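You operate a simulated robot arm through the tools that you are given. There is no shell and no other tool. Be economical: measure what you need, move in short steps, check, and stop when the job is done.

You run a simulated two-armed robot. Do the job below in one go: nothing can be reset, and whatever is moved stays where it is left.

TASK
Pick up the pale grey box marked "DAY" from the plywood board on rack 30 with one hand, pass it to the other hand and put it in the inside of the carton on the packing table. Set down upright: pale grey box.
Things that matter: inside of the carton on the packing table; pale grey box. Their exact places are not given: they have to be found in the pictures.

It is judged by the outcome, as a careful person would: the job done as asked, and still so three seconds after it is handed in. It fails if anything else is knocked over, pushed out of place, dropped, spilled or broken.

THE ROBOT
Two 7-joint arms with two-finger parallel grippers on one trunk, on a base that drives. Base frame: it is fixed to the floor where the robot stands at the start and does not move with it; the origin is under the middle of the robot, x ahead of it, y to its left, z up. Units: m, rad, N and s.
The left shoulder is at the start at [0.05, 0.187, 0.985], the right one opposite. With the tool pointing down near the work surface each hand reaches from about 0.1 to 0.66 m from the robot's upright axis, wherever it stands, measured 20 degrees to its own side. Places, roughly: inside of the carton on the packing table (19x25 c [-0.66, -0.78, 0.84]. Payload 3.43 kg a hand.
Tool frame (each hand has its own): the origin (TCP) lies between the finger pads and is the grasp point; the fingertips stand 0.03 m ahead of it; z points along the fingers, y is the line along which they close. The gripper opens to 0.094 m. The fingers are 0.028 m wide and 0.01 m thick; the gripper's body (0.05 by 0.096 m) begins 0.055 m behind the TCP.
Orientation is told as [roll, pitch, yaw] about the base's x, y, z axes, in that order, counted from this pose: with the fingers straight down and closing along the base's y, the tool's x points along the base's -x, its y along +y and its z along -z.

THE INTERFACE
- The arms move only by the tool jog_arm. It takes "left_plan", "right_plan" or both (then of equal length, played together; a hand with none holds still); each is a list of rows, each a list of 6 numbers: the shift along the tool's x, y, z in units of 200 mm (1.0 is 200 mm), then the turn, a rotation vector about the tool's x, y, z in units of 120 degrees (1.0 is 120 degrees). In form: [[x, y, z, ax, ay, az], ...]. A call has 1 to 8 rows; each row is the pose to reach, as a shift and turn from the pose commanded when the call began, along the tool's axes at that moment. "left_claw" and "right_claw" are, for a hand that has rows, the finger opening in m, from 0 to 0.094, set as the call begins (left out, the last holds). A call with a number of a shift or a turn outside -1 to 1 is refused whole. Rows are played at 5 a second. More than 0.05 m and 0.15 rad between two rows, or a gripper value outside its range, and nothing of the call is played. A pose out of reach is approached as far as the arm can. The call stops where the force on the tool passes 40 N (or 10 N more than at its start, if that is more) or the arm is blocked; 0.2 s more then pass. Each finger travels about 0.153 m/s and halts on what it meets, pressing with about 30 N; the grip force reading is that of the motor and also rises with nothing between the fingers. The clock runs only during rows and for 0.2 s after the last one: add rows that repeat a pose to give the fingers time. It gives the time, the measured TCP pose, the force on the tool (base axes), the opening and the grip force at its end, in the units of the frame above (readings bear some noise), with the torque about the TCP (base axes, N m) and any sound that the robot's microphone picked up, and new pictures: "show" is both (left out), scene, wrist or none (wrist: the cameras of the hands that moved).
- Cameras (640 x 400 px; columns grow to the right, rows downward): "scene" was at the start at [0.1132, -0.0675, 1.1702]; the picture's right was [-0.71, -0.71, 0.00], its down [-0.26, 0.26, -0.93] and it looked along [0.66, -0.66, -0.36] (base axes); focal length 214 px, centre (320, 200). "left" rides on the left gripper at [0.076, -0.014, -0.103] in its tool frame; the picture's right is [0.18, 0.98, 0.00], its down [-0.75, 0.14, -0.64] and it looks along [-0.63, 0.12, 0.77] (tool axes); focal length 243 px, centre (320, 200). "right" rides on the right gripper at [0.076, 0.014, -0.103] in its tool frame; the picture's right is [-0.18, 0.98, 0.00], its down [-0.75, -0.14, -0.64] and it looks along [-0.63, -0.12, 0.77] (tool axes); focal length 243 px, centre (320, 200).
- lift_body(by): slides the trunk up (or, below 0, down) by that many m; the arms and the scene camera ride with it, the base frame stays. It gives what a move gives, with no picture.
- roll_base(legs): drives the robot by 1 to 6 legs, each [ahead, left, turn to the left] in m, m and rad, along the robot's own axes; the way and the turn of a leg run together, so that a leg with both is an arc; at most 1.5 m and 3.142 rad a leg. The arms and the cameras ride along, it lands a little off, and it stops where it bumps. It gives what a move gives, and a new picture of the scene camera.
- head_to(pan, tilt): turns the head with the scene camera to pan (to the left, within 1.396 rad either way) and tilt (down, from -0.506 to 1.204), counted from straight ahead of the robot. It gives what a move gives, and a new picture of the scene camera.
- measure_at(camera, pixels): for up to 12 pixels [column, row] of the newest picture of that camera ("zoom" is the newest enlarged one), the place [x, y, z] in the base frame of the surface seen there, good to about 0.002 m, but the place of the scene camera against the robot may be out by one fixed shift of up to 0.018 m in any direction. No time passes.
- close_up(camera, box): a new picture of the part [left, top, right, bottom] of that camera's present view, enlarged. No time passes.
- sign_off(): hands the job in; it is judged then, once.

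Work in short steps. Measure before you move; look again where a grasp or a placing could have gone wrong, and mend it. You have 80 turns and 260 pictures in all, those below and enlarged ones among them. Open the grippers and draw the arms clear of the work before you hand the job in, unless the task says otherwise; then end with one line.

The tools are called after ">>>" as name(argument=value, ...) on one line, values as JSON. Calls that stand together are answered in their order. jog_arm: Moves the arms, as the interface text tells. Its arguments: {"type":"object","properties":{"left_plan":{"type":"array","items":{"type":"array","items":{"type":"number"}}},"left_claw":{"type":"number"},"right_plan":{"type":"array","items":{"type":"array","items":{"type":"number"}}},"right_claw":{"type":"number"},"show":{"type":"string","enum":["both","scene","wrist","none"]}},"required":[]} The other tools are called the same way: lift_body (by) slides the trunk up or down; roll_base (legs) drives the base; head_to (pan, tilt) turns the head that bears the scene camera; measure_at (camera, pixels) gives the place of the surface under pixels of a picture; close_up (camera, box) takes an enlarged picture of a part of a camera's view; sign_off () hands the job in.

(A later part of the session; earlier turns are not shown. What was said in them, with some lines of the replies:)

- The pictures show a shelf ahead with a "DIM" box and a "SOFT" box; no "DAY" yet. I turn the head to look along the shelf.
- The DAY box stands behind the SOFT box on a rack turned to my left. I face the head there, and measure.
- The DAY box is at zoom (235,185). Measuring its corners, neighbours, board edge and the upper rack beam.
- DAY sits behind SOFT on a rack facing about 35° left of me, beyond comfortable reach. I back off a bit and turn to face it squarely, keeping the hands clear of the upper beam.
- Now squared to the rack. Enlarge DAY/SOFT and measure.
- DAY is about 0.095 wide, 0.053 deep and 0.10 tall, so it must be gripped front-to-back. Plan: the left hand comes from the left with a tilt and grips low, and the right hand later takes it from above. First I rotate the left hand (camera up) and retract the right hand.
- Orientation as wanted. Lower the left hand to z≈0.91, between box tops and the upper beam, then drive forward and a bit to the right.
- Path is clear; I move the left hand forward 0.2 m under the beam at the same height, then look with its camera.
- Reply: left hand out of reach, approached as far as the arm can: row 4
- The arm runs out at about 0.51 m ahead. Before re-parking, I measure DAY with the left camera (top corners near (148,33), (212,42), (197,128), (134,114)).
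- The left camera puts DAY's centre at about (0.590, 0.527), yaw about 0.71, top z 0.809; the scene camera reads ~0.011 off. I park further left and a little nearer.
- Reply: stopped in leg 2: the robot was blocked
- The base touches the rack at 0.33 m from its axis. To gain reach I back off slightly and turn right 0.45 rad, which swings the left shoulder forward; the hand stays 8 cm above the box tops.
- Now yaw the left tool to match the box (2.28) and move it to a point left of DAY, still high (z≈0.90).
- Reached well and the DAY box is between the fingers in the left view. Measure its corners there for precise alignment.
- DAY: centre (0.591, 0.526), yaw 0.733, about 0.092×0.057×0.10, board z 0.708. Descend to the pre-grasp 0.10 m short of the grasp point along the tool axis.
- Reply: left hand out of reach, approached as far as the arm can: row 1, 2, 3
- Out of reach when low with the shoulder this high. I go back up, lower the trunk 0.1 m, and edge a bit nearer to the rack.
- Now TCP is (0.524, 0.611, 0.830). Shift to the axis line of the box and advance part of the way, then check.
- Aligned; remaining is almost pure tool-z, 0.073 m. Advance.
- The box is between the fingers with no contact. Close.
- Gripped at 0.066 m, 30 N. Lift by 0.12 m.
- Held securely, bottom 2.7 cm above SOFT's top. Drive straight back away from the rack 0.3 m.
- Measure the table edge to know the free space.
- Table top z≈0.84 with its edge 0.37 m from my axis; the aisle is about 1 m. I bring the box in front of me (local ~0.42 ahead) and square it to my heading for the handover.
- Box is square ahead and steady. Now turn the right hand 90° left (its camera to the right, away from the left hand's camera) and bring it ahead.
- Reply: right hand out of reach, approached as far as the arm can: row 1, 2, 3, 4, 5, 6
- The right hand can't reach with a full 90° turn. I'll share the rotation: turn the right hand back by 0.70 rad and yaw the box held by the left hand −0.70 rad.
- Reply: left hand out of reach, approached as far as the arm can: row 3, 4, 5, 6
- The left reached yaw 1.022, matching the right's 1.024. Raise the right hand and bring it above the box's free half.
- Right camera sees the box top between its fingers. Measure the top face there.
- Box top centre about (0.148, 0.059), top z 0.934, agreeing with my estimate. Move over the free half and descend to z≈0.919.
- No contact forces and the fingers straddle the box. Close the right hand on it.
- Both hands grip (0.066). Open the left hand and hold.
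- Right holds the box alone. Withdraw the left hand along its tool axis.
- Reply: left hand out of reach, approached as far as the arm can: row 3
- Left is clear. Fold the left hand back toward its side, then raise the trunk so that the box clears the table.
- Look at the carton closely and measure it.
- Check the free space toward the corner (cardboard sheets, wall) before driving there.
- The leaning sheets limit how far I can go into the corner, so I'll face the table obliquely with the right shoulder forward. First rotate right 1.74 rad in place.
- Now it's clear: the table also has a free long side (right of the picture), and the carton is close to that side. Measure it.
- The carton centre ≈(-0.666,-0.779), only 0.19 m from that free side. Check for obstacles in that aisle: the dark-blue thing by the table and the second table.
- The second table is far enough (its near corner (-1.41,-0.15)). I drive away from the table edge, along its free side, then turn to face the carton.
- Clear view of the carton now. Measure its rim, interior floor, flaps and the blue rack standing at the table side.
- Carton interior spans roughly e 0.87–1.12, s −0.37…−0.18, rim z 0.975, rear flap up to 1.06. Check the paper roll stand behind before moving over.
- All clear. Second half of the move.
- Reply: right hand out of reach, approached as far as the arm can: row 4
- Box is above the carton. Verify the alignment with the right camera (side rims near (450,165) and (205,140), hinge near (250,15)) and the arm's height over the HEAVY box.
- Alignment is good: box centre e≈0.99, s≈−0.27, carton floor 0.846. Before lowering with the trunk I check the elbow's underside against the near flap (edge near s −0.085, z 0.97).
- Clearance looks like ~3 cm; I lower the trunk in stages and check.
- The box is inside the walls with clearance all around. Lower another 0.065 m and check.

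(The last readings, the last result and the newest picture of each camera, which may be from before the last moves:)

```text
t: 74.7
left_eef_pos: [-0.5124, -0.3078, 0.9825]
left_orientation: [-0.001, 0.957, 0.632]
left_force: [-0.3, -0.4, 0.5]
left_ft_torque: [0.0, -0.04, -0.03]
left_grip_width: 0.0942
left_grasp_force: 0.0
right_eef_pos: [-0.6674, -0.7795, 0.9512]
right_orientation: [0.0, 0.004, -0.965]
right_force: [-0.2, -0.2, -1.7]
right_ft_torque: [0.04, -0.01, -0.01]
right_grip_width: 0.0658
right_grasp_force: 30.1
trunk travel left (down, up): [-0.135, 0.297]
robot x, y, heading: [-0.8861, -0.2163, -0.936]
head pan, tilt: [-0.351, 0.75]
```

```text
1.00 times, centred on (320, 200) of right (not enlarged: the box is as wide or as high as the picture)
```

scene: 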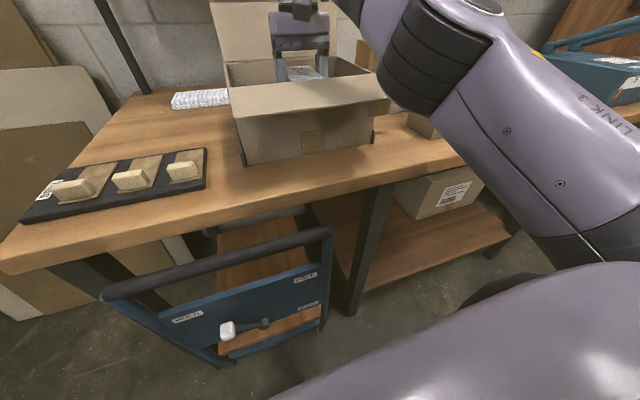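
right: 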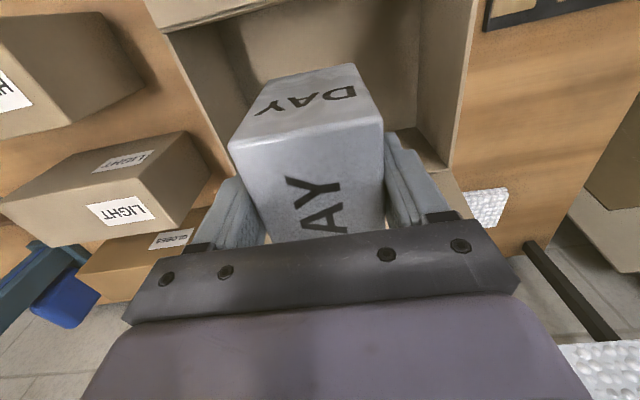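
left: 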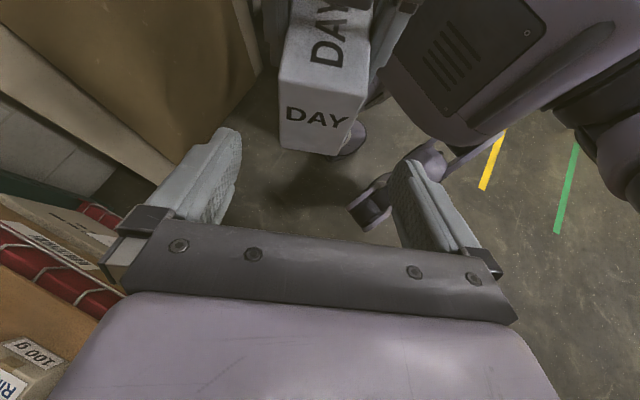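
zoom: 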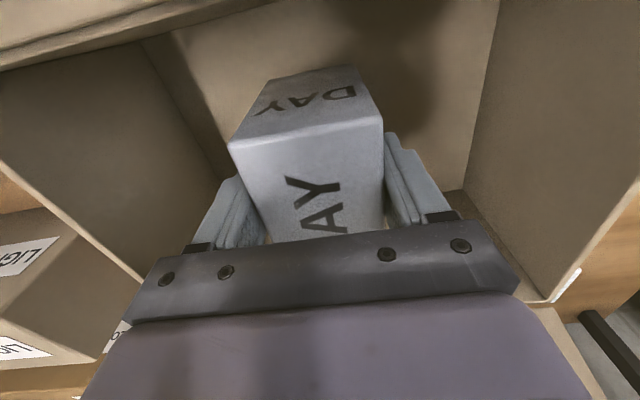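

About 2 cm left to the floor. Check elbow-to-flap distance at (388,85) vs flap corner (387,102).

>>> close_up(camera="scene", box=[330, 30, 470, 130])

>>> measure_at(camera="scene", pixels=[[383, 75], [386, 90], [400, 108], [415, 113], [384, 104], [360, 106], [300, 73]])

```text
4.00 times, centred on (400, 80) of scene
```

zoom: 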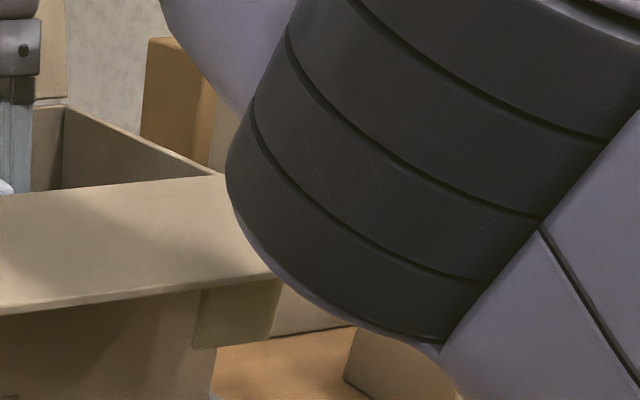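

```text
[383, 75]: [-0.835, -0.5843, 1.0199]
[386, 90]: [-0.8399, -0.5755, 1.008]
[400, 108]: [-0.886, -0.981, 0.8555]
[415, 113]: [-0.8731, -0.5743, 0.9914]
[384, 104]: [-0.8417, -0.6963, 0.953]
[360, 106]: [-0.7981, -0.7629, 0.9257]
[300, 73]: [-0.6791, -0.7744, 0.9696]
```

Elbow is ~0.1 m from the flap; safe. Lower 0.017 m more, then feel for the floor.

>>> lift_body(by=-0.017)

>>> lift_body(by=-0.003)

```text
t: 75.3
left_eef_pos: [-0.5131, -0.3071, 0.9655]
left_orientation: [-0.002, 0.958, 0.632]
left_force: [-0.7, 0.4, 1.4]
left_ft_torque: [-0.01, -0.01, 0.0]
left_grip_width: 0.094
left_grasp_force: 0.0
right_eef_pos: [-0.6676, -0.7787, 0.9336]
right_orientation: [0.001, 0.003, -0.965]
right_force: [-0.5, 0.1, -2.3]
right_ft_torque: [-0.05, 0.03, 0.0]
right_grip_width: 0.0658
right_grasp_force: 29.8
trunk travel left (down, up): [-0.118, 0.314]
robot x, y, heading: [-0.8883, -0.2205, -0.935]
head pan, tilt: [-0.351, 0.75]
```

```text
t: 75.8
left_eef_pos: [-0.5123, -0.3059, 0.963]
left_orientation: [-0.005, 0.958, 0.632]
left_force: [-0.3, -0.1, 0.4]
left_ft_torque: [0.02, 0.01, 0.02]
left_grip_width: 0.0941
left_grasp_force: 0.1
right_eef_pos: [-0.6686, -0.7787, 0.9311]
right_orientation: [0.001, 0.004, -0.965]
right_force: [-0.2, -0.4, -1.4]
right_ft_torque: [0.03, 0.05, -0.03]
right_grip_width: 0.0662
right_grasp_force: 29.9
trunk travel left (down, up): [-0.115, 0.317]
robot x, y, heading: [-0.8893, -0.2175, -0.936]
head pan, tilt: [-0.351, 0.75]
```

No contact yet (force −1.4 N is the box's weight). Lower in 2 mm steps.

>>> lift_body(by=-0.002)

>>> lift_body(by=-0.002)

```text
t: 76.4
left_eef_pos: [-0.5127, -0.3066, 0.9602]
left_orientation: [-0.003, 0.956, 0.632]
left_force: [0.4, 0.5, -1.2]
left_ft_torque: [0.02, 0.02, 0.0]
left_grip_width: 0.0942
left_grasp_force: 0.1
right_eef_pos: [-0.668, -0.7798, 0.9297]
right_orientation: [0.001, 0.004, -0.964]
right_force: [0.3, -0.4, -0.4]
right_ft_torque: [0.02, 0.01, 0.03]
right_grip_width: 0.0659
right_grasp_force: 30.0
trunk travel left (down, up): [-0.113, 0.319]
robot x, y, heading: [-0.8894, -0.2152, -0.936]
head pan, tilt: [-0.351, 0.75]
```

```text
t: 76.9
left_eef_pos: [-0.5127, -0.306, 0.9591]
left_orientation: [-0.003, 0.957, 0.631]
left_force: [0.5, -0.5, -0.4]
left_ft_torque: [0.02, 0.0, -0.02]
left_grip_width: 0.0941
left_grasp_force: 0.1
right_eef_pos: [-0.6673, -0.7793, 0.9286]
right_orientation: [0.0, -0.001, -0.966]
right_force: [1.7, -3.9, 13.8]
right_ft_torque: [0.17, 0.2, 0.01]
right_grip_width: 0.066
right_grasp_force: 29.8
trunk travel left (down, up): [-0.111, 0.321]
robot x, y, heading: [-0.8932, -0.2162, -0.942]
head pan, tilt: [-0.351, 0.75]
```

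Contact: +13.8 N upward, the box stands on the carton floor. Open the right hand.

>>> jog_arm(right_plan=[[0, 0, 0, 0, 0, 0], [0, 0, 0, 0, 0, 0]], right_claw=0.094, show="both")

```text
t: 77.5
left_eef_pos: [-0.5137, -0.3071, 0.9593]
left_orientation: [-0.004, 0.957, 0.632]
left_force: [0.2, 0.0, 0.2]
left_ft_torque: [-0.01, 0.0, 0.0]
left_grip_width: 0.0941
left_grasp_force: 0.1
right_eef_pos: [-0.6682, -0.7797, 0.9272]
right_orientation: [-0.001, 0.005, -0.964]
right_force: [-0.1, 0.2, 0.6]
right_ft_torque: [-0.01, -0.04, -0.01]
right_grip_width: 0.0941
right_grasp_force: 0.2
trunk travel left (down, up): [-0.111, 0.321]
robot x, y, heading: [-0.8908, -0.2158, -0.938]
head pan, tilt: [-0.351, 0.75]
```

scene: 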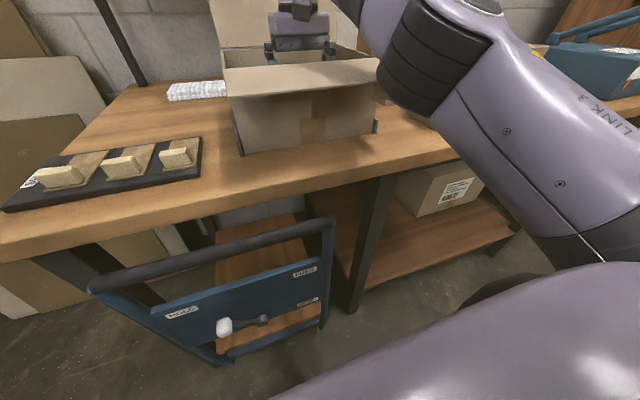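
right: 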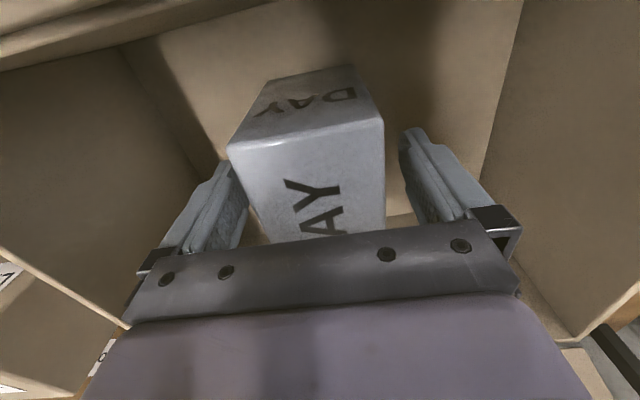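

Released and both fingers are clear of the box. Raise the trunk straight up to withdraw.

>>> lift_body(by=0.2)

>>> close_up(camera="right", box=[0, 0, 640, 400])

```text
t: 79.7
left_eef_pos: [-0.5121, -0.3065, 1.1582]
left_orientation: [-0.004, 0.957, 0.633]
left_force: [0.5, 0.5, -0.1]
left_ft_torque: [0.02, 0.01, 0.0]
left_grip_width: 0.0941
left_grasp_force: 0.0
right_eef_pos: [-0.6691, -0.7799, 1.1255]
right_orientation: [0.0, 0.005, -0.967]
right_force: [0.7, 0.4, 0.5]
right_ft_torque: [0.0, 0.04, 0.0]
right_grip_width: 0.0937
right_grasp_force: 0.0
trunk travel left (down, up): [-0.311, 0.121]
robot x, y, heading: [-0.8903, -0.2167, -0.935]
head pan, tilt: [-0.351, 0.75]
```

```text
1.00 times, centred on (320, 200) of right (not enlarged: the box is as wide or as high as the picture)
```

zoom: 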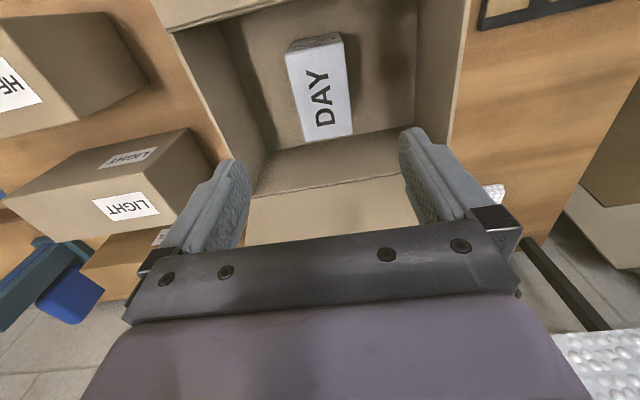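

The DAY box stands upright in the carton. Draw the right arm back toward me and take a final look.

>>> jog_arm(right_plan=[[0.24, 0, 0, 0, 0, 0], [0.48, 0, 0, 0, 0, 0], [0.72, 0, 0, 0, 0, 0], [0.96, 0, 0, 0, 0, 0]], show="none")

>>> head_to(pan=-0.15, tilt=0.8)

```text
t: 80.7
left_eef_pos: [-0.5132, -0.3071, 1.1593]
left_orientation: [-0.006, 0.956, 0.631]
left_force: [-0.6, 0.4, -0.3]
left_ft_torque: [0.0, 0.02, -0.02]
left_grip_width: 0.0939
left_grasp_force: 0.0
right_eef_pos: [-0.7778, -0.6199, 1.1281]
right_orientation: [0.0, 0.001, -0.967]
right_force: [0.0, 1.2, -1.1]
right_ft_torque: [-0.03, 0.01, 0.0]
right_grip_width: 0.0939
right_grasp_force: 0.0
trunk travel left (down, up): [-0.311, 0.121]
robot x, y, heading: [-0.885, -0.2146, -0.937]
head pan, tilt: [-0.351, 0.75]
```

```text
t: 81.4
left_eef_pos: [-0.5137, -0.3059, 1.1589]
left_orientation: [-0.004, 0.957, 0.632]
left_force: [-0.2, -0.5, -0.4]
left_ft_torque: [-0.06, -0.01, 0.0]
left_grip_width: 0.0941
left_grasp_force: 0.1
right_eef_pos: [-0.7765, -0.6205, 1.1274]
right_orientation: [0.0, 0.004, -0.965]
right_force: [0.2, 0.9, -1.7]
right_ft_torque: [-0.03, 0.02, -0.02]
right_grip_width: 0.0939
right_grasp_force: 0.1
trunk travel left (down, up): [-0.311, 0.121]
robot x, y, heading: [-0.8898, -0.2186, -0.936]
head pan, tilt: [-0.15, 0.799]
```

scene: 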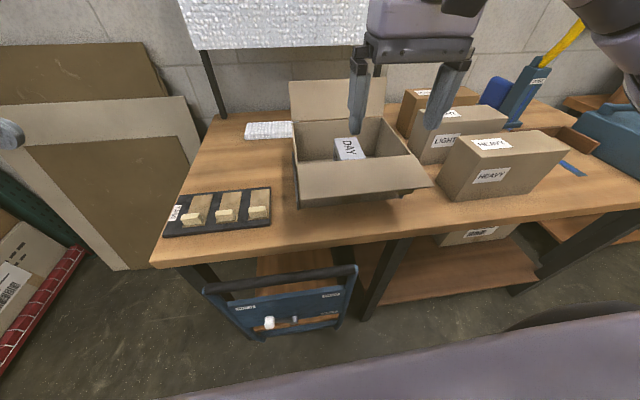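

The box is upright in the carton at (350,150), nothing else has moved, both grippers are open and clear. Handing in.

>>> sign_off()

```text
The job is handed in.
```

The pale grey "DAY" box was picked up with the left hand, passed to the right, and now stands upright inside the carton on the packing table. Both grippers are open and clear, and the final picture of the table shows nothing else disturbed.
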